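You operate a simulated robot arm through the tools that you are given. There is no shell and no other tool.

Carry out the task below with a simulated robot arm. There is one attempt and no reset: what you move stays moved.

JOB
Close the local carton and tape it with the blue strip.
Fine: lay the strip on the seam, slide the carton into the press, press, then slide it back out. Where these are worked on the way, their far stop is far enough and under half their travel is too little: grey slide.

Only the result counts: the job must be done as asked and must still hold three seconds after the hand-in. Knocking over, shifting, dropping, spilling or breaking anything else fails it.

ROBOT AND FRAMES
A 7-joint arm with a two-finger gripper, fixed in place. Base frame: the origin is at the foot of the arm, x ahead of it, y to its left, z up. Lengths are in mm, angles in degrees, forces in N, time in s.
It reaches about 832 mm from its shoulder. Its first joint turns from -143.0 to 143.0 degrees. Payload 1.47 kg.
The tool frame sits at the grasp point between the pads (the TCP): z along the fingers, y along the line on which they close. The tips reach 16 mm beyond it. Largest opening 87 mm; the body of the gripper starts 55 mm behind the TCP.
Orientation is that of the tool frame in the base frame, as [roll, pitch, yaw] about the fixed x, y, z axes, in that order (R = Rz(yaw) Ry(pitch) Rx(roll)). With the fingers straight down and closing along the base's y, the tool's x points along the base's -x, its y along +y and its z along -z.

CONTROLS
- The arm moves only by the tool play_rows. Its argument "moves" is a list of rows, each a list of 7 numbers: the finger opening in mm, from 0 to 87, then the shift along the tool's x, y, z in mm, then the turn, a rotation vector about the tool's x, y, z in rad. In form: [[hand, x, y, z, rx, ry, rz], ...]. A call has 1 to 20 rows; each row shifts and turns the commanded pose from where the row before left it, along the tool's axes as they then stand. Each row takes 0.2 s and may step no farther than 50 mm and 8.6 degrees from the row before; otherwise, or with a gripper value out of range, the whole call is refused. A pose out of reach is approached as far as the arm can. The call stops where the force on the tool passes 60 N (or 10 N more than at its start, if that is more) or the arm is blocked; 0.2 s more then pass. The fingers move at their own pace (about 45 mm/s each) and stop on an object; they squeeze with about 28 N. The grip force told is the motor's: it shows also when the fingers shut on nothing. Time passes only in rows, and 0.2 s behind the last, so rows that do not move let the fingers close. It gives the time, the measured TCP pose, the force on the tool (base axes), the opening and the grip force at its end, in the units of the frame above (readings bear some noise), with the torque about the TCP (base axes, N m) and any sound that the robot's microphone picked up.
- Cameras (640 x 400 px; columns grow to the right, rows downward): "scene" is fixed at [49.6, 650.5, 1588.6]; the picture's right is [-0.39, -0.92, 0.00], its down [-0.69, 0.29, -0.66] and it looks along [0.61, -0.25, -0.75] (base axes); focal length 255 px, centre (320, 200). "wrist" rides on the gripper at [73, 12, -90] in the tool frame; the picture's right is [-0.16, 0.99, 0.00], its down [-0.72, -0.12, -0.68] and it looks along [-0.67, -0.11, 0.73] (tool axes); focal length 247 px, centre (320, 200).
- snapshot(camera): a new picture of that camera. It takes no simulated time.
- lift_body(by): slides the trunk up (or, below 0, down) by that many mm; the arm rides with it, the base frame stays. It gives what a move gives, with no picture.
- measure_at(camera, pixels): for up to 12 pixels [column, row] of the newest picture of that camera ("zoom" is the newest enlarged one), the place [x, y, z] in the base frame of the surface seen there, good to about 3 mm. It takes no simulated time.
- enlarge(camera, box): a new picture of the part [left, top, right, bottom] of that camera's present view, enlarged. It takes no simulated time.
- sign_off(): hands the job in; it is judged then, once.

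Unless the task says otherwise, let go and move clear before handing in.

The tools are called after ">>>" by a JSON object that holds its "name" and its "arguments". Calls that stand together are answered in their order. play_rows: Moves the arm, as the interface text tells. Its arguments: {"type":"object","properties":{"moves":{"type":"array"}},"required":["moves"]} The other tools are called the same way: lift_body (by) slides the trunk up or down; snapshot (camera) takes a picture; measure_at (camera, pixels) gives the place of the surface under pixels of a picture; enlarge (camera, box) takes an enlarged picture of a part of a camera's view; sign_off () hands the job in.

At the start:

```text
clock: 0.0
tool_pos: [429.8, 417.7, 1271.8]
orientation: [180.0, 0.0, 180.0]
force: [-0.2, -0.2, 0.0]
torque: [-0.01, 0.02, 0.03]
width: 86.9
grasp_force: 0.1
trunk travel left (down, up): [-800.0, 440.0]
```

scene: 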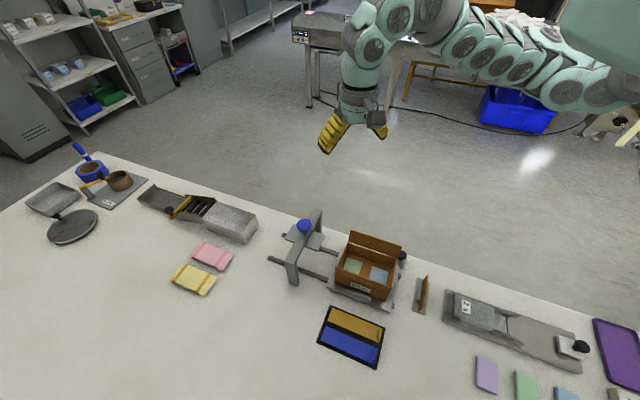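
wrist: 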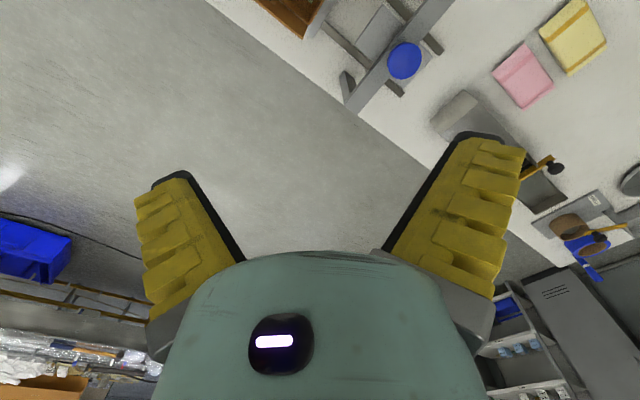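

The scene shows a carton (about px 367,268) on a sled next to a press frame with a blue knob (304,228), and a pad with orange and blue strips (352,335). I'll take enlarged views of these first.

>>> {"name": "enlarge", "arguments": {"camera": "scene", "box": [260, 195, 440, 308]}}

>>> {"name": "measure_at", "arguments": {"camera": "scene", "pixels": [[304, 226], [320, 215], [290, 280], [270, 260], [349, 234], [399, 247], [336, 280], [385, 297], [403, 256], [422, 295], [330, 308], [383, 326]]}}

>>> {"name": "enlarge", "arguments": {"camera": "scene", "box": [300, 280, 460, 380]}}

```text
3.54 times, centred on (350, 252) of scene
```

zoom: 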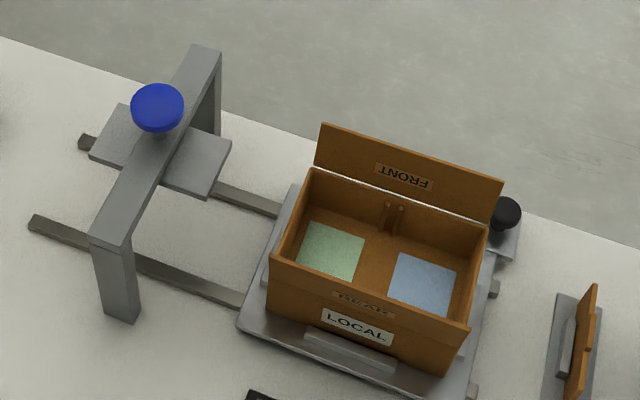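

```text
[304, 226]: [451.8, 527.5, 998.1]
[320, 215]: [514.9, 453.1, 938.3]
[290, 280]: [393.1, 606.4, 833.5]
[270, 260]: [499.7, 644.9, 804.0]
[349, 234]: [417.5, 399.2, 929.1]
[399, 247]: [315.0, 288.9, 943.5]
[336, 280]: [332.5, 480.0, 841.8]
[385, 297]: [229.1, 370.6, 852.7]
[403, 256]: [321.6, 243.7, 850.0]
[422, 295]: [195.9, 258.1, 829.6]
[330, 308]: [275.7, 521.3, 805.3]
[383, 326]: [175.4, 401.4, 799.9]
```

```text
4.00 times, centred on (380, 330) of scene
```

zoom: 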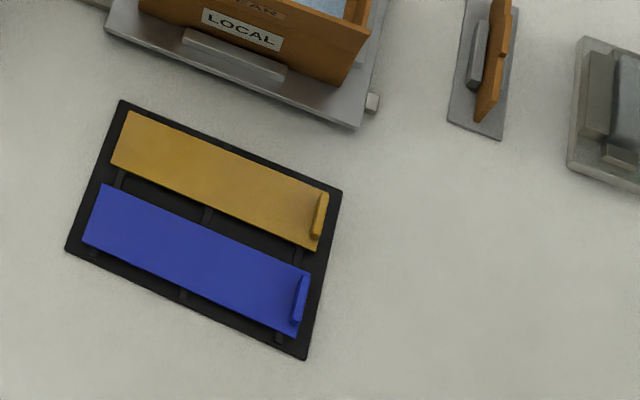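

The carton seems to have a front flap standing up and a rear flap perhaps folded out. I'll measure more points in the enlarged view before I move.

>>> {"name": "enlarge", "arguments": {"camera": "scene", "box": [325, 225, 415, 310]}}

>>> {"name": "enlarge", "arguments": {"camera": "scene", "box": [395, 260, 445, 320]}}

>>> {"name": "enlarge", "arguments": {"camera": "scene", "box": [260, 200, 350, 290]}}

```text
4.71 times, centred on (370, 268) of scene
```

zoom: 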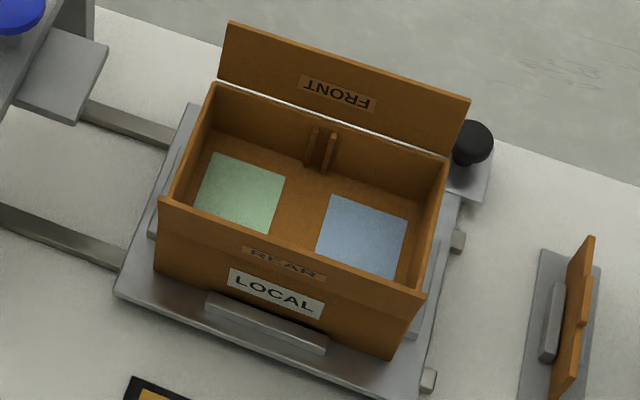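

```text
6.67 times, centred on (420, 290) of scene
```

zoom: 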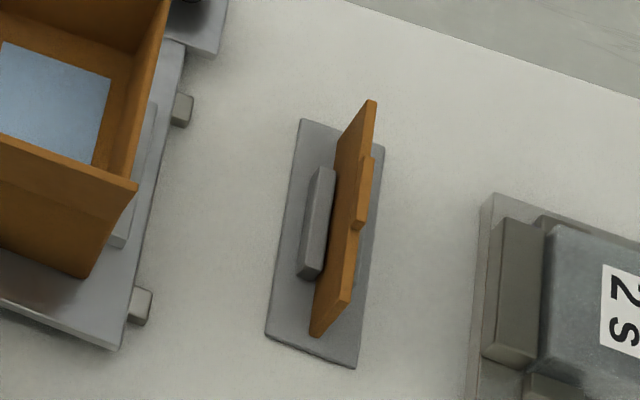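

```text
4.44 times, centred on (305, 245) of scene
```

zoom: 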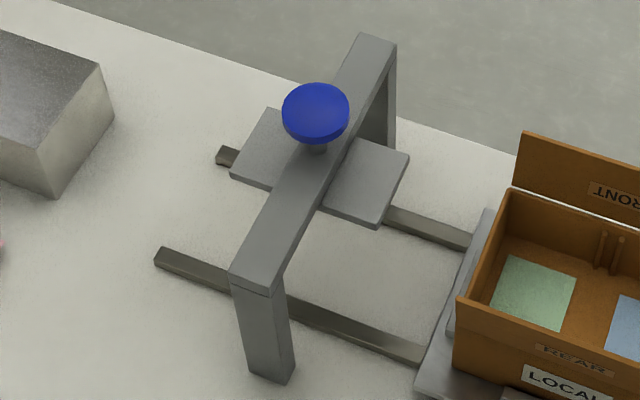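

The brown plate at (422,295) looks like a divider in its own stand. I'll check the other devices and the strip pad.

>>> {"name": "enlarge", "arguments": {"camera": "scene", "box": [430, 280, 610, 392]}}

>>> {"name": "enlarge", "arguments": {"camera": "scene", "box": [120, 170, 280, 300]}}

>>> {"name": "enlarge", "arguments": {"camera": "scene", "box": [20, 130, 160, 250]}}

>>> {"name": "enlarge", "arguments": {"camera": "scene", "box": [460, 310, 640, 400]}}

```text
3.56 times, centred on (520, 336) of scene
```

zoom: 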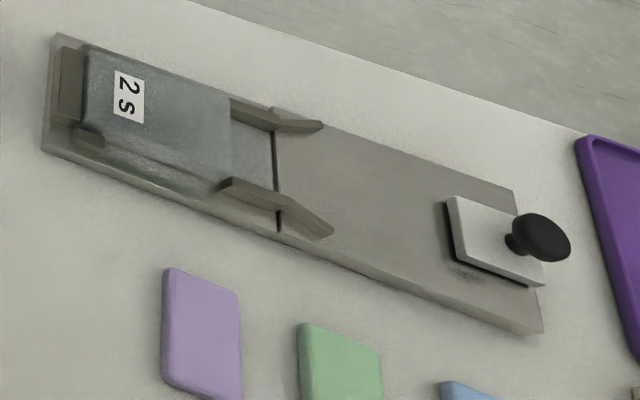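

```text
3.08 times, centred on (200, 235) of scene
```

zoom: 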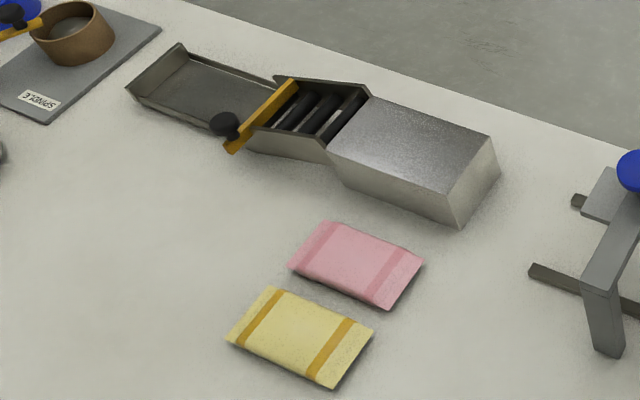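

```text
3.33 times, centred on (90, 190) of scene
```

zoom: 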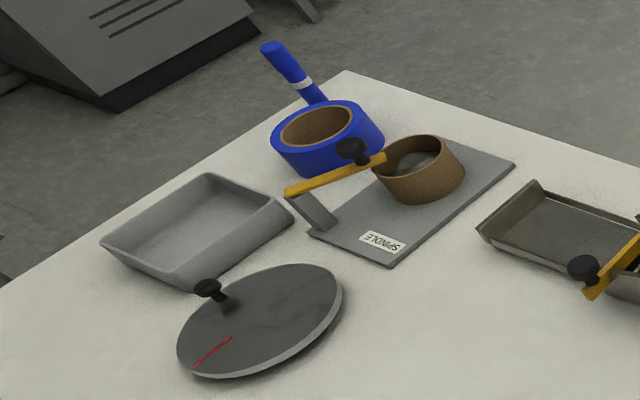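

```text
3.56 times, centred on (550, 355) of scene
```

zoom: 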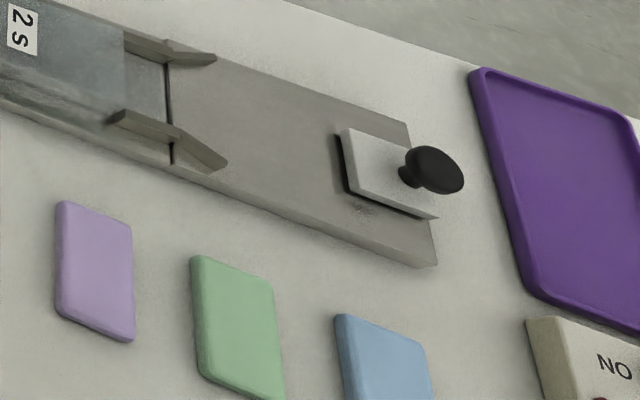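

The other devices look unrelated, and the carton's sled with the black knob at (403,256) is the grey slide. Next I'll measure the carton, flaps, sled, rails and press.

>>> {"name": "enlarge", "arguments": {"camera": "scene", "box": [325, 225, 415, 310]}}

>>> {"name": "measure_at", "arguments": {"camera": "zoom", "pixels": [[231, 26], [466, 101], [222, 78], [443, 153], [214, 88], [442, 158], [162, 200], [421, 293], [160, 265], [390, 352], [240, 190], [360, 235]]}}

>>> {"name": "measure_at", "arguments": {"camera": "zoom", "pixels": [[472, 135], [468, 185], [118, 290], [190, 108], [265, 325], [456, 243], [428, 378], [20, 220], [110, 115], [275, 250], [160, 240], [395, 330]]}}

>>> {"name": "measure_at", "arguments": {"camera": "scene", "pixels": [[304, 221], [304, 230], [322, 212], [317, 212], [293, 262], [288, 262], [314, 244], [326, 237], [300, 233], [288, 236], [272, 258], [292, 228]]}}

```text
4.71 times, centred on (370, 268) of scene
```

zoom: 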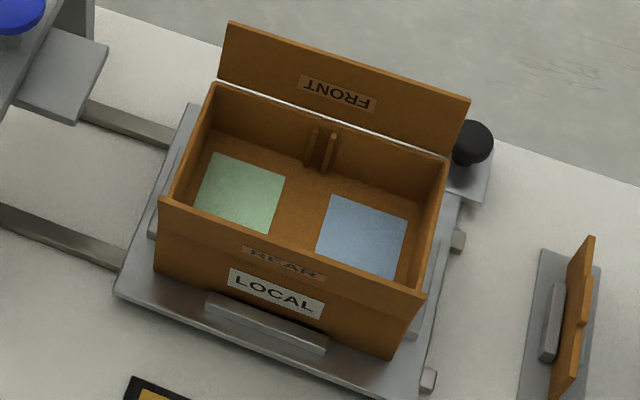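

```text
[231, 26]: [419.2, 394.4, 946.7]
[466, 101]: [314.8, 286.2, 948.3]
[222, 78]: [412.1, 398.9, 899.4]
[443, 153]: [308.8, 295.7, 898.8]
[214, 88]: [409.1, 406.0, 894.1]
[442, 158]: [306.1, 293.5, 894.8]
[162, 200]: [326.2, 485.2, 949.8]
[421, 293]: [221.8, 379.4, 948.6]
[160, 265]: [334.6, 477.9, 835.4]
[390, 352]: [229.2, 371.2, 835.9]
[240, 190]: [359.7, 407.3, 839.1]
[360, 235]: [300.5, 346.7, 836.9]
```

```text
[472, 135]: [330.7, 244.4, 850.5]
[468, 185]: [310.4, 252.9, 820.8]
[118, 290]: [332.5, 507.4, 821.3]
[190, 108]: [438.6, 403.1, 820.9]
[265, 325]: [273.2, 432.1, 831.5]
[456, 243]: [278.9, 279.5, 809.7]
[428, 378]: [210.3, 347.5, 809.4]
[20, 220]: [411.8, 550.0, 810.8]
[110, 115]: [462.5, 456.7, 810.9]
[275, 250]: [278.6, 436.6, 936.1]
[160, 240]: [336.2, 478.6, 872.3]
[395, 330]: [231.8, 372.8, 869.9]
```

```text
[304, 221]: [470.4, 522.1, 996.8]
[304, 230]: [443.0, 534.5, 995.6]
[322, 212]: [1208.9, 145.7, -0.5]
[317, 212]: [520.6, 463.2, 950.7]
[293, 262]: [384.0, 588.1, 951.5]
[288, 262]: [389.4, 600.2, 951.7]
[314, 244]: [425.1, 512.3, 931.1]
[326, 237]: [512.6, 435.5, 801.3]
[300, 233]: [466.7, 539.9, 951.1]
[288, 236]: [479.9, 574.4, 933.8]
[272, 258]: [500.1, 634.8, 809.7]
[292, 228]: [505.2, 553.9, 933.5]
```

Both flaps stand up, leaning about 10° outward, with their hinges at z≈896. Next I'll measure the blue strip and its tab at the right end.

>>> {"name": "enlarge", "arguments": {"camera": "scene", "box": [310, 300, 390, 370]}}

```text
5.71 times, centred on (350, 335) of scene
```

zoom: 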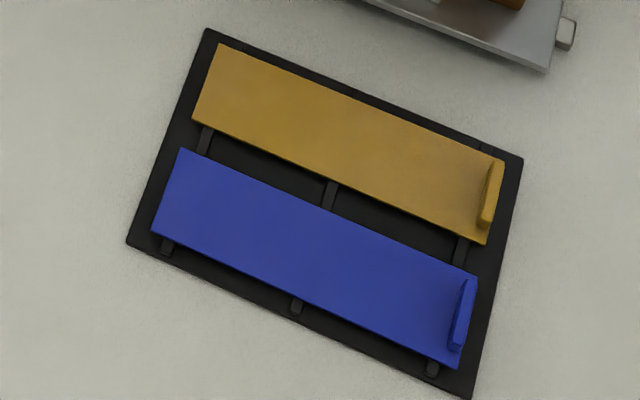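

>>> {"name": "measure_at", "arguments": {"camera": "zoom", "pixels": [[182, 150], [153, 228], [476, 278], [458, 364], [475, 281], [457, 348], [466, 315], [318, 255], [128, 242], [206, 30], [522, 160], [470, 397]]}}

>>> {"name": "measure_at", "arguments": {"camera": "zoom", "pixels": [[472, 285], [462, 320], [452, 345], [473, 300], [468, 325], [462, 345], [445, 310], [195, 195], [165, 245], [298, 305], [433, 367], [100, 200]]}}

```text
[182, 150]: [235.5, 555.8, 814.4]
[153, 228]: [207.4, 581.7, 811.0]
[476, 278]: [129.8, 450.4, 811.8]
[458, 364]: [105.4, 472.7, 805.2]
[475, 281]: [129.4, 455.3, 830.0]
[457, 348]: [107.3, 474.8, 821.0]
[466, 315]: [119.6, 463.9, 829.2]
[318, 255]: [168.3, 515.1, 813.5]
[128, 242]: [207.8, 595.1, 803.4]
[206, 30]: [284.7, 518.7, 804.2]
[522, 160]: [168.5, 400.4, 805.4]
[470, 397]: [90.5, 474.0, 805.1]
```

```text
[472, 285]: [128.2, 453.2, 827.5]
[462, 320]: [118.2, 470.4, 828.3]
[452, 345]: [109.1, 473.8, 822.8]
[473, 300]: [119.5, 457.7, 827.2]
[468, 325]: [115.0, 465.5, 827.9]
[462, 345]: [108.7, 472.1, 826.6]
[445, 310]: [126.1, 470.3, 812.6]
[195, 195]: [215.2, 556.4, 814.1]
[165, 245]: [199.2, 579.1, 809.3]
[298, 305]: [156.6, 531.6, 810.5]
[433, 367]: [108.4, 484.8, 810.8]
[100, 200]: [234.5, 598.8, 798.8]
```

The strip is about 149 x 38 mm and already parallel to the seam, with a 29 mm tab at its -u end. Now I'll check where the table edges and the arm's body are before moving down.

>>> {"name": "measure_at", "arguments": {"camera": "scene", "pixels": [[537, 329], [480, 315], [580, 346], [615, 380], [600, 20], [540, 80], [460, 60], [400, 20], [375, 50], [560, 200], [620, 320], [430, 258]]}}

```text
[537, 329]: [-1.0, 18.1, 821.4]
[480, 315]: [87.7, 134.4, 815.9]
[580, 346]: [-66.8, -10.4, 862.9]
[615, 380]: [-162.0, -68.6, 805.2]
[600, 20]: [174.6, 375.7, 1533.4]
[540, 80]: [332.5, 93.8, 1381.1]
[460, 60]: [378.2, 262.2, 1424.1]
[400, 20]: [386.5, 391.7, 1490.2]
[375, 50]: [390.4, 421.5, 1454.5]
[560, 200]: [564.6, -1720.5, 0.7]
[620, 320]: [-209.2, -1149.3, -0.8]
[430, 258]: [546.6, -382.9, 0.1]
```

The area below the hand is clear: the tallest item is the press knob at z≈997. I'll turn the hand 45° so it closes along the seam direction, then lower the trunk a moderate amount.

>>> {"name": "play_rows", "arguments": {"moves": [[0, 0, 0, 0, 0, 0, 0.1309], [0, 0, 0, 0, 0, 0, 0.1309], [0, 0, 0, 0, 0, 0, 0.1309], [0, 0, 0, 0, 0, 0, 0.1309], [0, 0, 0, 0, 0, 0, 0.1309], [0, 0, 0, 0, 0, 0, 0.1309], [0, 0, 0, 0, 0, 0, 0]]}}

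>>> {"name": "lift_body", "arguments": {"by": -150}}

>>> {"name": "snapshot", "arguments": {"camera": "scene"}}

>>> {"name": "snapshot", "arguments": {"camera": "wrist"}}

```text
clock: 1.6
tool_pos: [429.9, 416.2, 1272.0]
orientation: [180.0, 0.0, 134.7]
force: [-0.2, -0.2, -0.6]
torque: [0.04, -0.03, -0.01]
width: 0.2
grasp_force: 28.4
trunk travel left (down, up): [-800.0, 440.0]
```

```text
clock: 3.4
tool_pos: [429.7, 416.6, 1122.0]
orientation: [180.0, 0.0, 135.0]
force: [0.1, 1.0, 0.1]
torque: [-0.03, 0.07, 0.0]
width: 0.2
grasp_force: 27.8
trunk travel left (down, up): [-650.0, 590.0]
```

```text
taken
```

scene: 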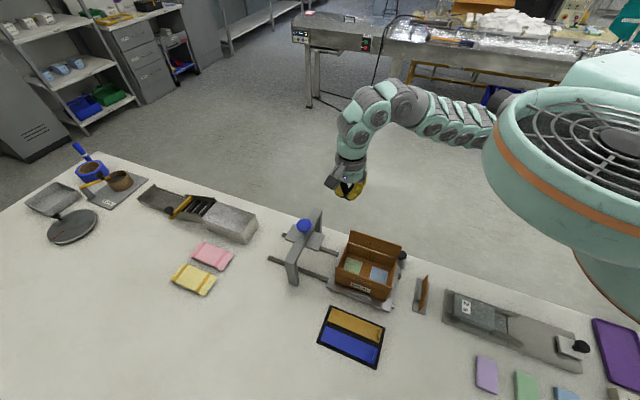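

```text
taken
```

wrist: 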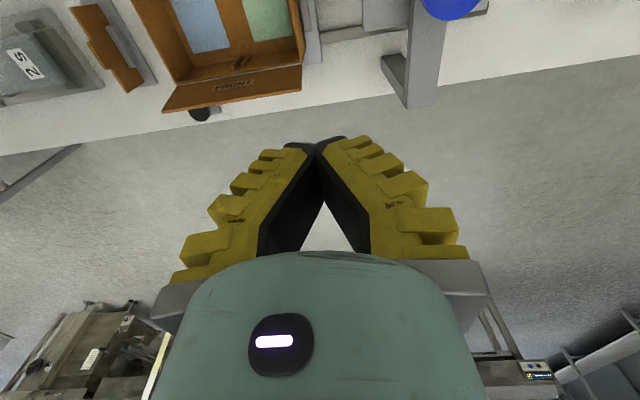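

The trunk's body now shows at the right of the picture (540-640, 90-300). I'll measure how far it is from the table items.

>>> {"name": "measure_at", "arguments": {"camera": "scene", "pixels": [[600, 240], [620, 290], [520, 150], [570, 220], [600, 130], [620, 80], [490, 130], [440, 120], [400, 100], [355, 140], [348, 188], [635, 310]]}}

```text
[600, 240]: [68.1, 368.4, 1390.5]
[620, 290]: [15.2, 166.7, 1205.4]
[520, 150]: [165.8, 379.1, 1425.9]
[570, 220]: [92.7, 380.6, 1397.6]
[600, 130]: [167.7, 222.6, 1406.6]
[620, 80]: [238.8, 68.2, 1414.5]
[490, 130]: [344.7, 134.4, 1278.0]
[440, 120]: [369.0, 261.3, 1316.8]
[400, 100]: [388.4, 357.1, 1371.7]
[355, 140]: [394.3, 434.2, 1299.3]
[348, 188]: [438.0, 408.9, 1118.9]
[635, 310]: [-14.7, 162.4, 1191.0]
```

The body stays well above the work area (z>1190). I'll place the closed fingers outside the front flap at mid-length, first above and then lowered to about tip height 925.

>>> {"name": "play_rows", "arguments": {"moves": [[0, -22, -40, 0, 0, 0, 0], [0, -22, -40, 0, 0, 0, 0], [0, -6, -19, 0, 0, 0, 0], [0, 0, 0, 40, 0, 0, 0], [0, 0, 0, 40, 0, 0, 0], [0, 0, 0, 40, 0, 0, 0], [0, 0, 0, 40, 0, 0, 0], [0, 0, 0, 20, 0, 0, 0], [0, 0, 0, 0, 0, 0, 0]]}}

>>> {"name": "snapshot", "arguments": {"camera": "scene"}}

>>> {"name": "snapshot", "arguments": {"camera": "wrist"}}

```text
clock: 5.3
tool_pos: [421.2, 381.7, 1120.8]
orientation: [-179.9, 0.0, 135.0]
force: [0.3, 0.2, 0.7]
torque: [0.04, 0.02, 0.02]
width: 0.0
grasp_force: 27.8
out of reach, approached as far as the arm can: row 1, 2, 3, 4, 5, 6, 7, 8
trunk travel left (down, up): [-650.0, 590.0]
```

```text
taken
```

scene: 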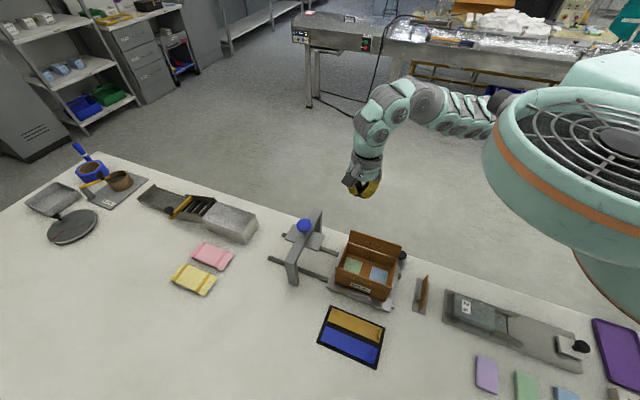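

```text
taken
```

wrist: 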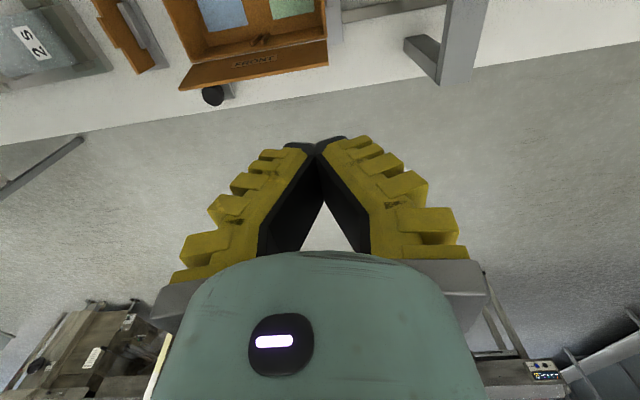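

The arm stopped at (421,382), short of the target, so some joint limit is in the way. I'll probe by going straight down only.

>>> {"name": "play_rows", "arguments": {"moves": [[0, 0, 0, 20, 0, 0, 0], [0, 0, 0, 20, 0, 0, 0], [0, 0, 0, 0, 0, 0, 0]]}}

```text
clock: 6.2
tool_pos: [421.6, 400.0, 1108.9]
orientation: [180.0, 0.0, 135.1]
force: [0.2, -0.7, 0.1]
torque: [0.01, -0.02, 0.0]
width: 0.0
grasp_force: 28.4
out of reach, approached as far as the arm can: row 1, 2
trunk travel left (down, up): [-650.0, 590.0]
```

The limit also blocks straight-down motion at this yaw. I'll turn the hand back toward its starting yaw and test going down there, to find which joint is limiting.

>>> {"name": "play_rows", "arguments": {"moves": [[0, 0, 0, 0, 0, 0, -0.1309], [0, 0, 0, 0, 0, 0, -0.1309], [0, 0, 0, 0, 0, 0, -0.1309], [0, 0, 0, 0, 0, 0, -0.1309], [0, 0, 0, 0, 0, 0, -0.1309], [0, 0, 0, 0, 0, 0, -0.1309], [0, 0, 0, 0, 0, 0, 0]]}}

>>> {"name": "play_rows", "arguments": {"moves": [[0, 0, 0, 20, 0, 0, 0], [0, 0, 0, 20, 0, 0, 0], [0, 0, 0, 0, 0, 0, 0]]}}

```text
clock: 7.8
tool_pos: [421.7, 398.8, 1105.6]
orientation: [180.0, 0.0, -179.9]
force: [-0.8, 0.1, 0.4]
torque: [-0.02, 0.0, 0.01]
width: 0.0
grasp_force: 28.0
trunk travel left (down, up): [-650.0, 590.0]
```

```text
clock: 8.6
tool_pos: [422.7, 399.1, 1066.2]
orientation: [-180.0, 0.0, 179.9]
force: [-0.7, 0.4, 0.2]
torque: [-0.03, 0.02, 0.0]
width: 0.0
grasp_force: 27.7
trunk travel left (down, up): [-650.0, 590.0]
```

At yaw 180 it moves freely, so the last joint limits turning that way. I'll turn the other way by 135° to yaw −45, which closes along the same line.

>>> {"name": "play_rows", "arguments": {"moves": [[0, 0, 0, 0, 0, 0, -0.1309], [0, 0, 0, 0, 0, 0, -0.1309], [0, 0, 0, 0, 0, 0, -0.1309], [0, 0, 0, 0, 0, 0, -0.1309], [0, 0, 0, 0, 0, 0, -0.1309], [0, 0, 0, 0, 0, 0, -0.1309], [0, 0, 0, 0, 0, 0, -0.1309], [0, 0, 0, 0, 0, 0, -0.1309], [0, 0, 0, 0, 0, 0, -0.1309], [0, 0, 0, 0, 0, 0, -0.1309], [0, 0, 0, 0, 0, 0, -0.1309], [0, 0, 0, 0, 0, 0, -0.1309], [0, 0, 0, 0, 0, 0, -0.1309], [0, 0, 0, 0, 0, 0, -0.1309], [0, 0, 0, 0, 0, 0, -0.1309], [0, 0, 0, 0, 0, 0, -0.1309], [0, 0, 0, 0, 0, 0, -0.1309], [0, 0, 0, 0, 0, 0, -0.1309], [0, 0, 0, 0, 0, 0, 0]]}}

>>> {"name": "snapshot", "arguments": {"camera": "scene"}}

>>> {"name": "snapshot", "arguments": {"camera": "wrist"}}

```text
clock: 12.6
tool_pos: [423.0, 400.2, 1065.8]
orientation: [179.9, 0.0, -44.9]
force: [0.7, -0.2, -0.6]
torque: [0.03, -0.02, -0.01]
width: 0.0
grasp_force: 27.6
trunk travel left (down, up): [-650.0, 590.0]
```

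```text
taken
```

scene: 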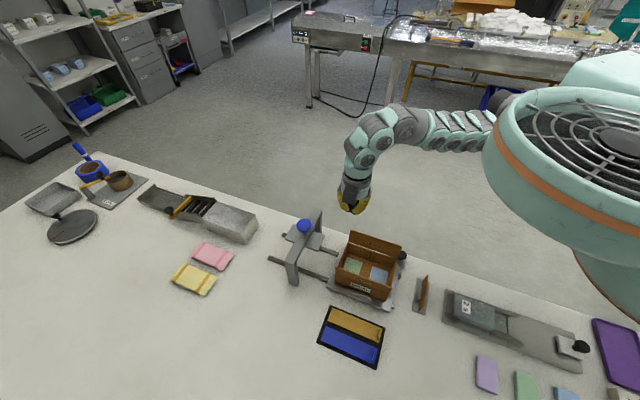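

```text
taken
```

wrist: 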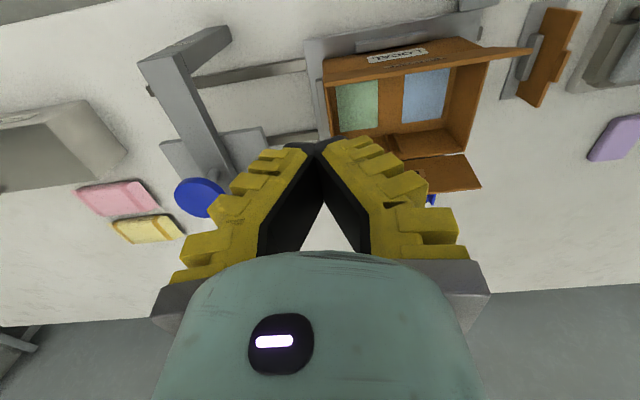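

The turn worked. Now I'll go to the spot outside the front flap (u=0, v≈+105 from carton centre), then down to TCP z≈942.

>>> {"name": "play_rows", "arguments": {"moves": [[0, 22, 41, 0, 0, 0, 0], [0, 21, 41, 0, 0, 0, 0], [0, 0, 0, 40, 0, 0, 0], [0, 0, 0, 40, 0, 0, 0], [0, 0, 0, 40, 0, 0, 0], [0, 0, 0, 0, 0, 0, 0]]}}

>>> {"name": "snapshot", "arguments": {"camera": "scene"}}

>>> {"name": "snapshot", "arguments": {"camera": "wrist"}}

```text
clock: 13.9
tool_pos: [420.7, 398.8, 967.7]
orientation: [-180.0, -0.1, -45.2]
force: [-0.3, -0.5, -0.2]
torque: [0.02, 0.01, -0.03]
width: 0.0
grasp_force: 27.7
out of reach, approached as far as the arm can: row 1, 2, 3
trunk travel left (down, up): [-650.0, 590.0]
```

```text
taken
```

scene: 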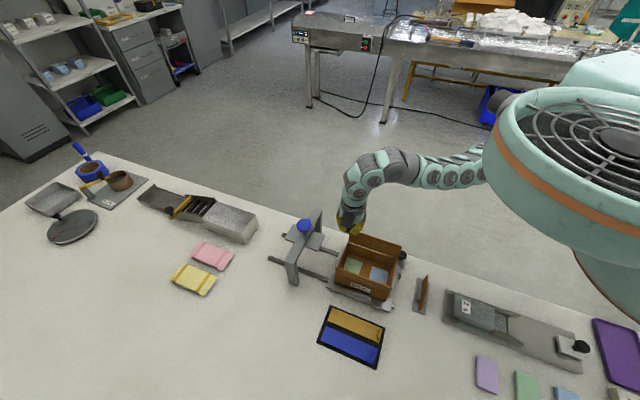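

```text
taken
```

wrist: 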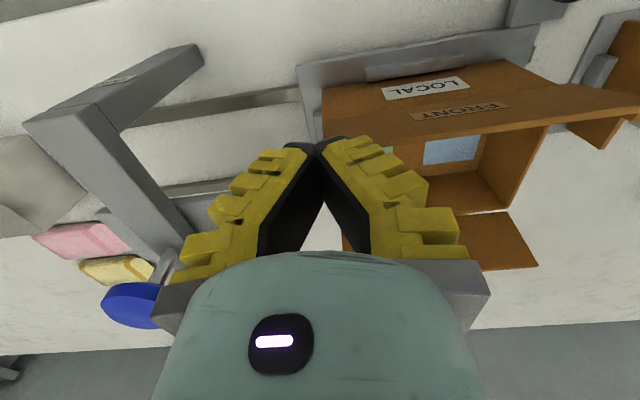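

The lateral part was not reached, but the lowering was. The arm may have a minimum-distance limit that relaxes lower down, so I'll probe sideways with small steps here.

>>> {"name": "play_rows", "arguments": {"moves": [[0, 0, 15, 0, 0, 0, 0], [0, 0, 15, 0, 0, 0, 0], [0, 0, 0, 0, 0, 0, 0]]}}

>>> {"name": "play_rows", "arguments": {"moves": [[0, 15, 0, 0, 0, 0, 0], [0, 15, 0, 0, 0, 0, 0], [0, 0, 0, 0, 0, 0, 0]]}}

```text
clock: 14.8
tool_pos: [410.0, 389.7, 961.6]
orientation: [-179.6, -0.2, -45.1]
force: [5.4, -0.5, 17.6]
torque: [-0.13, -0.13, -0.07]
width: 6.1
grasp_force: 27.9
out of reach, approached as far as the arm can: row 1, 2
trunk travel left (down, up): [-650.0, 590.0]
```

```text
clock: 15.6
tool_pos: [431.8, 372.0, 954.0]
orientation: [-179.9, -0.1, -45.0]
force: [3.0, -2.3, 12.3]
torque: [-0.1, -0.05, 0.02]
width: 6.0
grasp_force: 28.4
out of reach, approached as far as the arm can: row 1
trunk travel left (down, up): [-650.0, 590.0]
```

There was contact: the force is about +12 N in z and the fingers read 6 mm. I need to look before moving on.

>>> {"name": "enlarge", "arguments": {"camera": "scene", "box": [310, 190, 430, 280]}}

>>> {"name": "snapshot", "arguments": {"camera": "wrist"}}

```text
4.44 times, centred on (370, 235) of scene
```

zoom: 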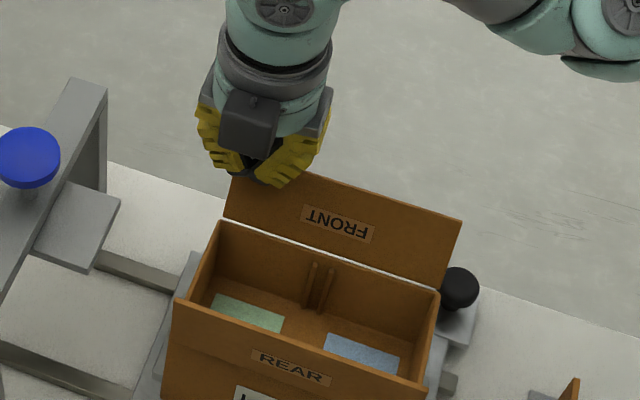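

```text
taken
```

wrist: 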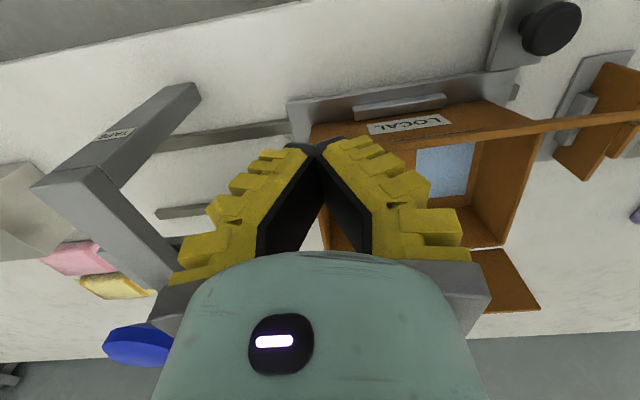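

The fingertips are touching the front flap's +u corner. I'll lift straight up to get clear.

>>> {"name": "play_rows", "arguments": {"moves": [[0, 0, 0, -20, 0, 0, 0], [0, 0, 0, -20, 0, 0, 0], [0, 0, 0, 0, 0, 0, 0]]}}

>>> {"name": "enlarge", "arguments": {"camera": "scene", "box": [310, 190, 430, 280]}}

>>> {"name": "snapshot", "arguments": {"camera": "scene"}}

```text
clock: 16.4
tool_pos: [438.1, 385.8, 977.5]
orientation: [179.8, 0.0, -45.0]
force: [0.7, 0.6, -0.2]
torque: [0.01, -0.03, 0.05]
width: 0.1
grasp_force: 27.7
out of reach, approached as far as the arm can: row 1, 2
trunk travel left (down, up): [-650.0, 590.0]
```

```text
4.44 times, centred on (370, 235) of scene
```

zoom: 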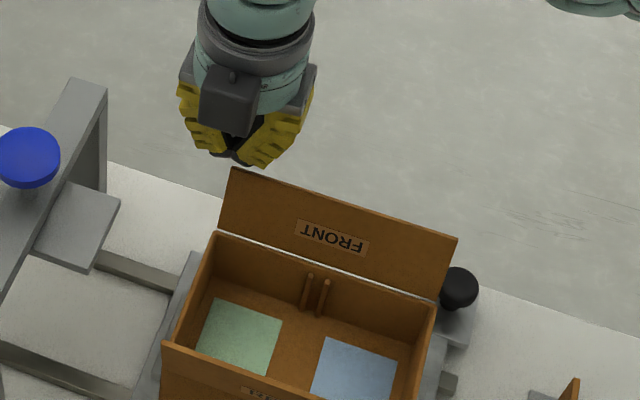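

```text
taken
```

scene: 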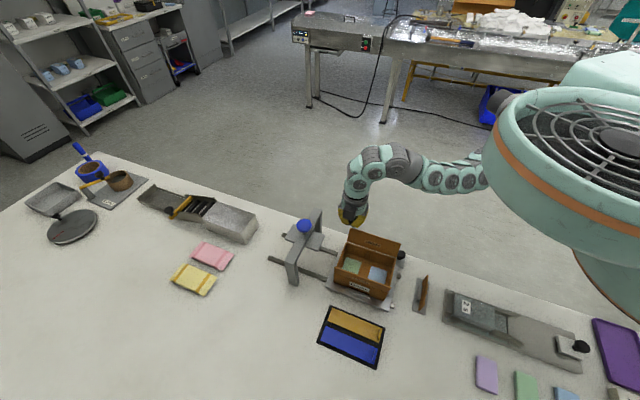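

The flap is fine and upright again. The arm seems unable to fold closer than about 575 mm from the shoulder, so I'll raise the trunk so that it can reach down more steeply.

>>> {"name": "lift_body", "arguments": {"by": 250}}

>>> {"name": "play_rows", "arguments": {"moves": [[0, 0, 0, 40, 0, 0, 0], [0, 0, 0, 40, 0, 0, 0], [0, 0, 0, 40, 0, 0, 0], [0, 0, 0, 0, 0, 0, 0]]}}

>>> {"name": "play_rows", "arguments": {"moves": [[0, 15, 20, 0, 0, 0, 0], [0, 15, 20, 0, 0, 0, 0], [0, 0, 0, 0, 0, 0, 0]]}}

```text
clock: 18.9
tool_pos: [437.5, 385.9, 1227.1]
orientation: [180.0, 0.0, -45.0]
force: [0.8, -0.1, 0.9]
torque: [-0.03, 0.02, 0.0]
width: 0.1
grasp_force: 27.8
trunk travel left (down, up): [-900.0, 340.0]
```

```text
clock: 19.9
tool_pos: [434.5, 382.9, 1110.5]
orientation: [179.9, 0.1, -45.1]
force: [-0.3, 0.3, -0.7]
torque: [-0.01, 0.02, -0.01]
width: 0.0
grasp_force: 28.1
trunk travel left (down, up): [-900.0, 340.0]
```

```text
clock: 20.7
tool_pos: [428.2, 333.8, 1110.0]
orientation: [180.0, -0.1, -45.0]
force: [0.0, 0.1, -0.5]
torque: [-0.06, -0.05, 0.01]
width: 0.2
grasp_force: 27.7
trunk travel left (down, up): [-900.0, 340.0]
```

That worked: the arm now reaches (428,334). I'll continue down and then across to u=0, v≈108.

>>> {"name": "play_rows", "arguments": {"moves": [[0, 0, 0, 40, 0, 0, 0], [0, 0, 0, 40, 0, 0, 0], [0, 0, 13, 10, 0, 0, 0], [0, 0, 13, 0, 0, 0, 0], [0, 0, 13, 0, 0, 0, 0], [0, 0, 0, 0, 0, 0, 0]]}}

>>> {"name": "snapshot", "arguments": {"camera": "scene"}}

>>> {"name": "snapshot", "arguments": {"camera": "wrist"}}

```text
clock: 22.1
tool_pos: [404.0, 307.6, 1017.7]
orientation: [180.0, 0.0, -45.1]
force: [0.6, 0.3, -0.2]
torque: [-0.01, -0.02, 0.06]
width: 0.0
grasp_force: 27.8
trunk travel left (down, up): [-900.0, 340.0]
```

```text
taken
```

scene: 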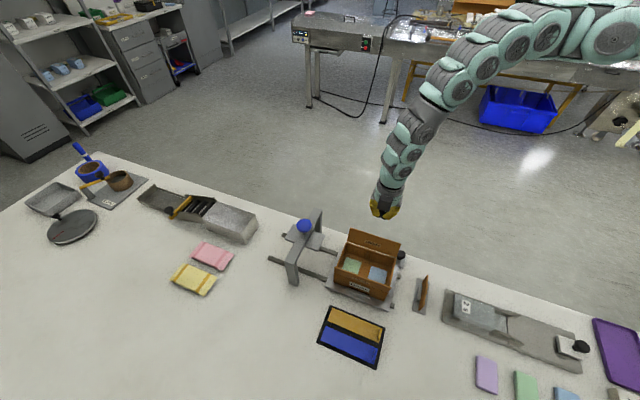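

```text
taken
```

wrist: 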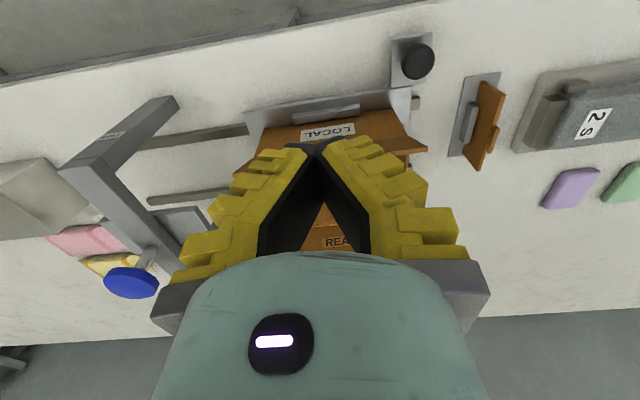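

I'm now outside the front flap. I'll go down so the tips are at z≈926, then sweep inward (−x tool), lowering gradually.

>>> {"name": "play_rows", "arguments": {"moves": [[0, 0, 0, 40, 0, 0, 0], [0, 0, 0, 36, 0, 0, 0], [0, -12, 0, 0, 0, 0, 0], [0, -12, 0, 0, 0, 0, 0], [0, -12, 0, 0, 0, 0, 0], [0, -12, 0, 0, 0, 0, 0], [0, -10, 0, 0, 0, 0, 0], [0, -10, 0, 0, 0, 0, 0], [0, 0, 0, 0, 0, 0, 0]]}}

>>> {"name": "enlarge", "arguments": {"camera": "scene", "box": [310, 190, 430, 310]}}

```text
clock: 24.1
tool_pos: [353.8, 355.3, 941.5]
orientation: [180.0, 0.0, -45.0]
force: [0.5, 0.1, 0.3]
torque: [0.01, -0.01, 0.0]
width: 0.2
grasp_force: 28.5
trunk travel left (down, up): [-900.0, 340.0]
```

```text
3.33 times, centred on (370, 250) of scene
```

zoom: 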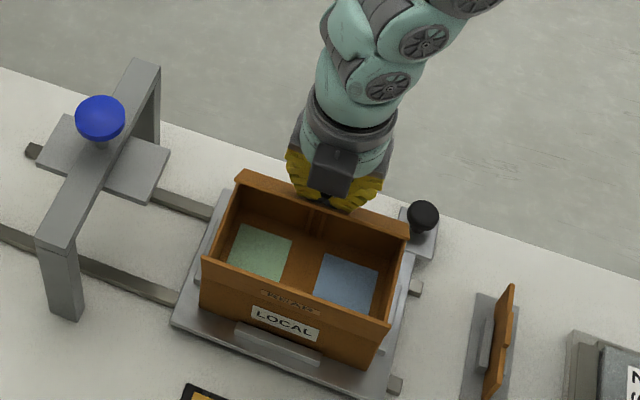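

The front flap is tilting in. I'll continue the sweep and press it down flat, with tips toward z≈901.

>>> {"name": "play_rows", "arguments": {"moves": [[0, -8, 0, 3, 0, 0, 0], [0, -8, 0, 5, 0, 0, 0], [0, -4, 0, 5, 0, 0, 0], [0, -2, 0, 5, 0, 0, 0], [0, 0, 0, 4, 0, 0, 0], [0, 0, 0, 2, 0, 0, 0], [0, 0, 0, 0, 0, 0, 0]]}}

>>> {"name": "enlarge", "arguments": {"camera": "scene", "box": [310, 190, 430, 310]}}

```text
clock: 25.7
tool_pos: [343.7, 357.7, 934.8]
orientation: [180.0, -0.1, -45.0]
force: [-0.2, -0.6, -0.3]
torque: [-0.01, 0.01, 0.02]
width: 0.0
grasp_force: 27.9
out of reach, approached as far as the arm can: row 1, 2, 3, 4, 6
trunk travel left (down, up): [-900.0, 340.0]
```

```text
3.33 times, centred on (370, 250) of scene
```

zoom: 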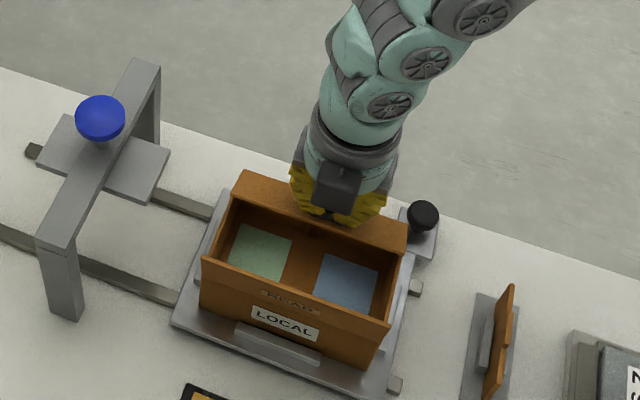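

The reach is now at its other limit, with the arm stretched down. I'll use the trunk to lower gently by 14 mm, which also presses the flap.

>>> {"name": "lift_body", "arguments": {"by": -14}}

>>> {"name": "enlarge", "arguments": {"camera": "scene", "box": [310, 190, 430, 310]}}

```text
clock: 26.4
tool_pos: [342.9, 356.7, 921.6]
orientation: [-180.0, 0.0, -45.0]
force: [-0.4, -0.2, -0.7]
torque: [-0.01, 0.0, 0.01]
width: 0.0
grasp_force: 28.3
trunk travel left (down, up): [-886.0, 354.0]
```

```text
3.33 times, centred on (370, 250) of scene
```

zoom: 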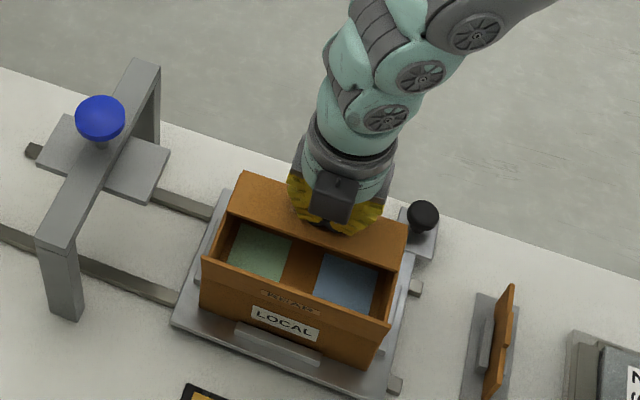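

It's nearly flat, with the tips at about 905. I'll lower a little more.

>>> {"name": "lift_body", "arguments": {"by": -4}}

>>> {"name": "enlarge", "arguments": {"camera": "scene", "box": [310, 190, 430, 310]}}

```text
clock: 26.9
tool_pos: [343.5, 356.0, 916.2]
orientation: [-180.0, 0.0, -45.0]
force: [-0.4, 0.0, -0.2]
torque: [0.0, -0.01, 0.0]
width: 0.0
grasp_force: 28.4
trunk travel left (down, up): [-882.0, 358.0]
```

```text
3.33 times, centred on (370, 250) of scene
```

zoom: 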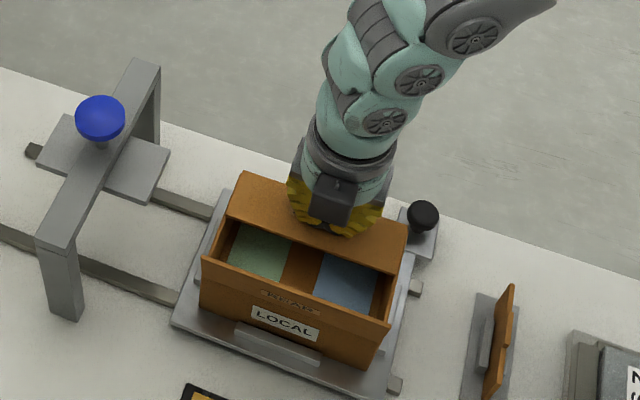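

I'll measure the flap's free edge against its hinge height to see how flat it is.

>>> {"name": "measure_at", "arguments": {"camera": "zoom", "pixels": [[230, 212], [396, 268], [290, 232], [245, 178], [400, 225], [240, 195], [390, 250], [205, 262], [386, 325], [270, 290]]}}

```text
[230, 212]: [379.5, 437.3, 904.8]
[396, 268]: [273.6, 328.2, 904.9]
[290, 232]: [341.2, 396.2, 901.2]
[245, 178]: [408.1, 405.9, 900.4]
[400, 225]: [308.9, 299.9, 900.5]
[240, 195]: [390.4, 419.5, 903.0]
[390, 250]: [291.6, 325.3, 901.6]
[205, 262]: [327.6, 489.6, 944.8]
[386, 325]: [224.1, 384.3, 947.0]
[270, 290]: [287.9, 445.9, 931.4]
```

The free edge is about 4 mm above the hinge. I'll lower 3 mm more and then lift off to see whether the flap stays.

>>> {"name": "lift_body", "arguments": {"by": -3}}

>>> {"name": "lift_body", "arguments": {"by": 30}}

>>> {"name": "enlarge", "arguments": {"camera": "scene", "box": [310, 190, 430, 310]}}

```text
clock: 27.4
tool_pos: [342.9, 357.0, 912.7]
orientation: [-180.0, 0.0, -44.9]
force: [0.6, 0.1, 2.1]
torque: [-0.01, 0.01, 0.03]
width: 6.2
grasp_force: 27.7
trunk travel left (down, up): [-879.0, 361.0]
```

```text
clock: 28.1
tool_pos: [342.8, 357.0, 943.8]
orientation: [-180.0, 0.0, -45.1]
force: [0.3, 0.6, -0.5]
torque: [0.02, 0.04, 0.01]
width: 0.0
grasp_force: 28.4
trunk travel left (down, up): [-909.0, 331.0]
```

```text
3.33 times, centred on (370, 250) of scene
```

zoom: 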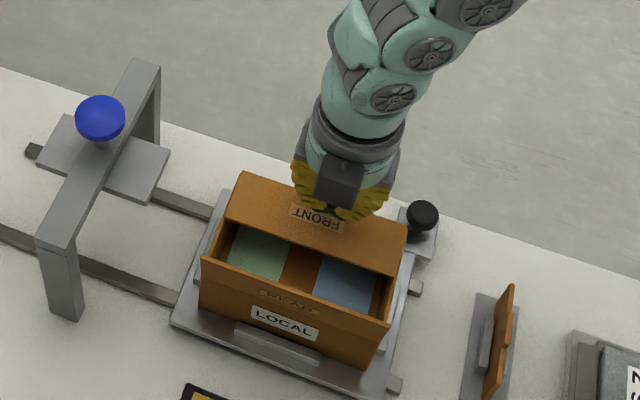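

The front flap stays down. Next I'll raise, cross over to the rear side (v≈−115), and lower there.

>>> {"name": "play_rows", "arguments": {"moves": [[0, 0, 0, -40, 0, 0, 0], [0, 0, 0, -30, 0, 0, 0], [0, -38, -1, 0, 0, 0, 0], [0, -38, -2, 0, 0, 0, 0], [0, -38, -2, 0, 0, 0, 0], [0, -38, 0, 0, 0, 0, 0], [0, 0, 0, 0, 0, 0, 0]]}}

>>> {"name": "snapshot", "arguments": {"camera": "scene"}}

```text
clock: 29.8
tool_pos: [265.2, 430.7, 1021.2]
orientation: [180.0, 0.0, -44.9]
force: [0.7, -0.1, 0.2]
torque: [0.02, 0.02, 0.0]
width: 0.0
grasp_force: 27.6
out of reach, approached as far as the arm can: row 5, 6
trunk travel left (down, up): [-909.0, 331.0]
```

```text
taken
```

scene: 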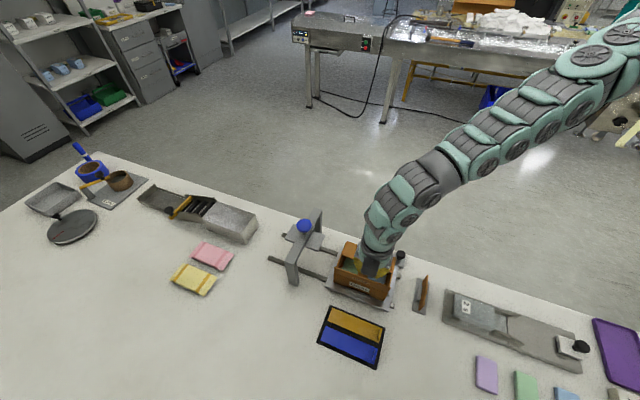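

The arm stopped at v≈−71. I'll test which limit this is by lowering the trunk 30 mm and then trying to move on.

>>> {"name": "lift_body", "arguments": {"by": -30}}

>>> {"name": "play_rows", "arguments": {"moves": [[0, -15, 0, 0, 0, 0, 0], [0, 0, 0, 0, 0, 0, 0]]}}

```text
clock: 30.5
tool_pos: [265.7, 431.8, 991.0]
orientation: [-180.0, -0.1, -45.0]
force: [-0.4, -0.1, 0.0]
torque: [-0.01, -0.01, -0.03]
width: 0.1
grasp_force: 27.2
trunk travel left (down, up): [-879.0, 361.0]
```

```text
clock: 31.1
tool_pos: [259.7, 431.6, 994.6]
orientation: [-179.9, 0.0, -44.9]
force: [0.1, -0.2, -0.6]
torque: [0.04, -0.01, 0.03]
width: 0.0
grasp_force: 27.8
out of reach, approached as far as the arm can: row 1
trunk travel left (down, up): [-879.0, 361.0]
```

The blocked direction looks like a wrist or elbow joint limit rather than pure reach. For the rear flap the hand's yaw doesn't matter, so I'll turn it 45° back to yaw −90 and retry.

>>> {"name": "play_rows", "arguments": {"moves": [[0, 0, 0, 0, 0, 0, 0.1309], [0, 0, 0, 0, 0, 0, 0.1309], [0, 0, 0, 0, 0, 0, 0.1309], [0, 0, 0, 0, 0, 0, 0.1309], [0, 0, 0, 0, 0, 0, 0.1309], [0, 0, 0, 0, 0, 0, 0.1309], [0, 0, 0, 0, 0, 0, 0]]}}

>>> {"name": "play_rows", "arguments": {"moves": [[0, -10, 10, 0, 0, 0, 0], [0, -10, 10, 0, 0, 0, 0], [0, 0, 0, 0, 0, 0, 0]]}}

```text
clock: 32.7
tool_pos: [259.1, 430.3, 993.6]
orientation: [-180.0, 0.0, -90.1]
force: [0.4, 0.1, 0.2]
torque: [0.03, 0.0, 0.0]
width: 0.0
grasp_force: 27.5
trunk travel left (down, up): [-879.0, 361.0]
```

```text
clock: 33.5
tool_pos: [249.4, 434.7, 996.9]
orientation: [-180.0, 0.1, -90.0]
force: [0.4, 0.4, 0.1]
torque: [0.01, 0.0, -0.01]
width: 0.0
grasp_force: 28.2
out of reach, approached as far as the arm can: row 1, 2
trunk travel left (down, up): [-879.0, 361.0]
```

It's still limited, so yaw isn't the cause. I'll test with the trunk raised 60 mm instead.

>>> {"name": "lift_body", "arguments": {"by": 60}}

>>> {"name": "play_rows", "arguments": {"moves": [[0, -10, 10, 0, 0, 0, 0], [0, -10, 10, 0, 0, 0, 0], [0, 0, 0, 0, 0, 0, 0]]}}

>>> {"name": "play_rows", "arguments": {"moves": [[0, 0, 0, 20, 0, 0, 0], [0, 0, 0, 20, 0, 0, 0], [0, 0, 0, 0, 0, 0, 0]]}}

>>> {"name": "snapshot", "arguments": {"camera": "scene"}}

```text
clock: 34.5
tool_pos: [249.3, 435.8, 1055.5]
orientation: [-179.9, 0.0, -90.1]
force: [0.8, -0.3, 0.2]
torque: [-0.02, -0.01, 0.04]
width: 0.0
grasp_force: 27.7
trunk travel left (down, up): [-939.0, 301.0]
```

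```text
clock: 35.3
tool_pos: [234.8, 438.9, 1064.1]
orientation: [-180.0, 0.0, -90.0]
force: [0.5, 0.3, 0.1]
torque: [-0.02, 0.01, 0.05]
width: 0.0
grasp_force: 28.3
out of reach, approached as far as the arm can: row 1, 2
trunk travel left (down, up): [-939.0, 301.0]
```

```text
clock: 36.1
tool_pos: [236.9, 425.2, 1041.8]
orientation: [-180.0, 0.0, -90.0]
force: [0.1, -0.6, 0.0]
torque: [-0.02, 0.04, -0.02]
width: 0.0
grasp_force: 28.6
out of reach, approached as far as the arm can: row 1, 2
trunk travel left (down, up): [-939.0, 301.0]
```

```text
taken
```

scene: 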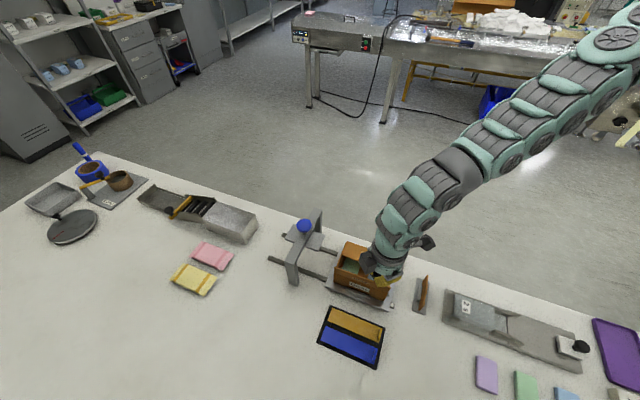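

These readings fit a reach shell: with the hand down, the TCP must stay roughly 415–490 mm from a point near (245, 15, 1171 + trunk offset). So I'll choose the trunk height for each job. Now I'll go up, out to the rear side, turn back to yaw −45, then lower the trunk.

>>> {"name": "play_rows", "arguments": {"moves": [[0, 0, 0, -45, 0, 0, 0], [0, 0, 0, -45, 0, 0, 0], [0, 0, 0, -45, 0, 0, 0], [0, -22, -1, 0, 0, 0, 0], [0, -22, -1, 0, 0, 0, 0], [0, 0, 0, 0, 0, 0, -0.1309], [0, 0, 0, 0, 0, 0, -0.1309], [0, 0, 0, 0, 0, 0, -0.1309], [0, 0, 0, 0, 0, 0, -0.1309], [0, 0, 0, 0, 0, 0, -0.1309], [0, 0, 0, 0, 0, 0, -0.1309], [0, 0, 0, 0, 0, 0, 0]]}}

```text
clock: 38.7
tool_pos: [234.8, 468.5, 1177.2]
orientation: [-179.9, -0.1, -44.9]
force: [-0.7, -0.2, -0.1]
torque: [-0.01, 0.0, 0.0]
width: 0.1
grasp_force: 27.5
trunk travel left (down, up): [-939.0, 301.0]
```

The model holds. I'll lower the trunk by 215 mm, which puts the tips at about z 946 outside the rear flap.

>>> {"name": "lift_body", "arguments": {"by": -215}}

>>> {"name": "snapshot", "arguments": {"camera": "scene"}}

>>> {"name": "snapshot", "arguments": {"camera": "wrist"}}

```text
clock: 41.0
tool_pos: [236.1, 468.6, 961.4]
orientation: [179.9, 0.1, -45.0]
force: [0.2, 0.3, -0.2]
torque: [0.01, -0.02, -0.03]
width: 0.3
grasp_force: 27.8
trunk travel left (down, up): [-724.0, 516.0]
```

```text
taken
```

scene: 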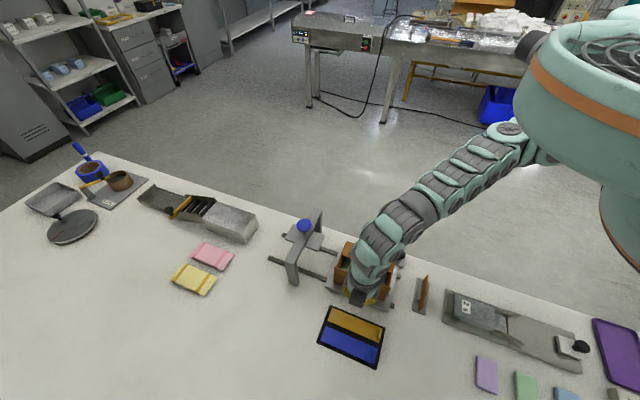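

```text
taken
```

wrist: 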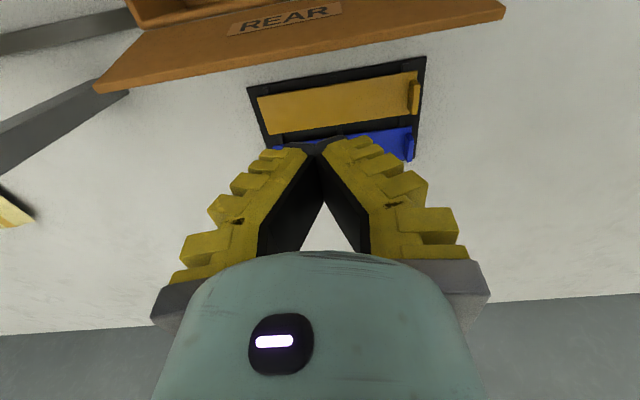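

I'm in place behind the rear flap, and "REAR" is visible in the wrist view. I'll lower 20 mm and sweep inward.

>>> {"name": "play_rows", "arguments": {"moves": [[0, 0, 0, 19, 0, 0, 0], [0, 12, 0, 0, 0, 0, 0], [0, 12, 0, 0, 0, 0, 0], [0, 12, 0, 0, 0, 0, 0], [0, 12, 0, 0, 0, 0, 0], [0, 12, 0, 0, 0, 0, 0], [0, 12, 0, 0, 0, 0, 0], [0, 8, 0, 3, 0, 0, 0], [0, 6, 0, 5, 0, 0, 0], [0, 4, 0, 5, 0, 0, 0], [0, 0, 0, 0, 0, 0, 0]]}}

>>> {"name": "enlarge", "arguments": {"camera": "scene", "box": [310, 190, 430, 310]}}

>>> {"name": "snapshot", "arguments": {"camera": "wrist"}}

```text
clock: 43.4
tool_pos: [299.1, 404.4, 930.8]
orientation: [179.9, 0.0, -45.0]
force: [-1.3, 0.1, 0.1]
torque: [0.01, 0.0, 0.01]
width: 0.1
grasp_force: 28.4
trunk travel left (down, up): [-724.0, 516.0]
```

```text
3.33 times, centred on (370, 250) of scene
```

zoom: 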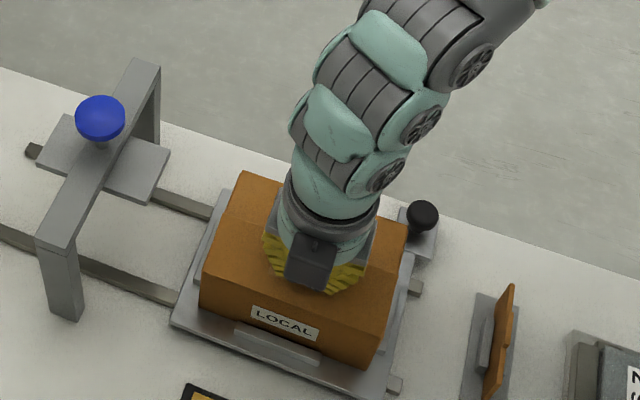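

```text
taken
```

wrist: 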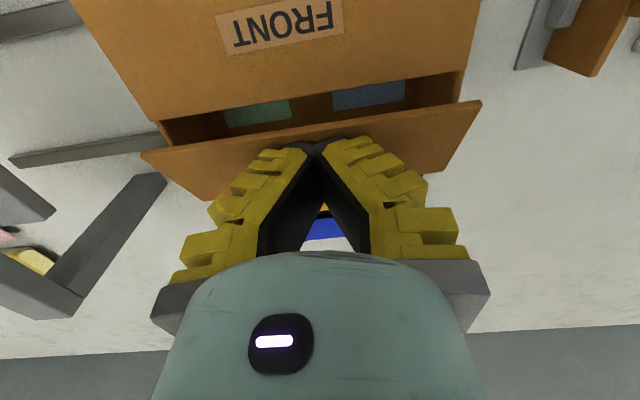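

Nicely over. Now I'll push straight down to TCP z≈914.

>>> {"name": "play_rows", "arguments": {"moves": [[0, 0, 0, 5, 0, 0, 0], [0, 0, 0, 5, 0, 0, 0], [0, 0, 0, 4, 0, 0, 0], [0, 0, 0, 3, 0, 0, 0], [0, 0, 0, 0, 0, 0, 0]]}}

>>> {"name": "snapshot", "arguments": {"camera": "wrist"}}

```text
clock: 44.6
tool_pos: [298.5, 404.6, 913.9]
orientation: [-179.9, 0.0, -45.0]
force: [-0.3, -0.4, 3.4]
torque: [0.0, 0.01, -0.04]
width: 5.8
grasp_force: 27.9
trunk travel left (down, up): [-724.0, 516.0]
```

```text
taken
```

wrist: 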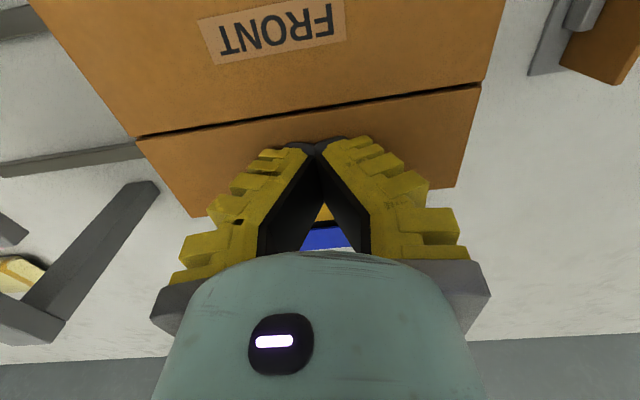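

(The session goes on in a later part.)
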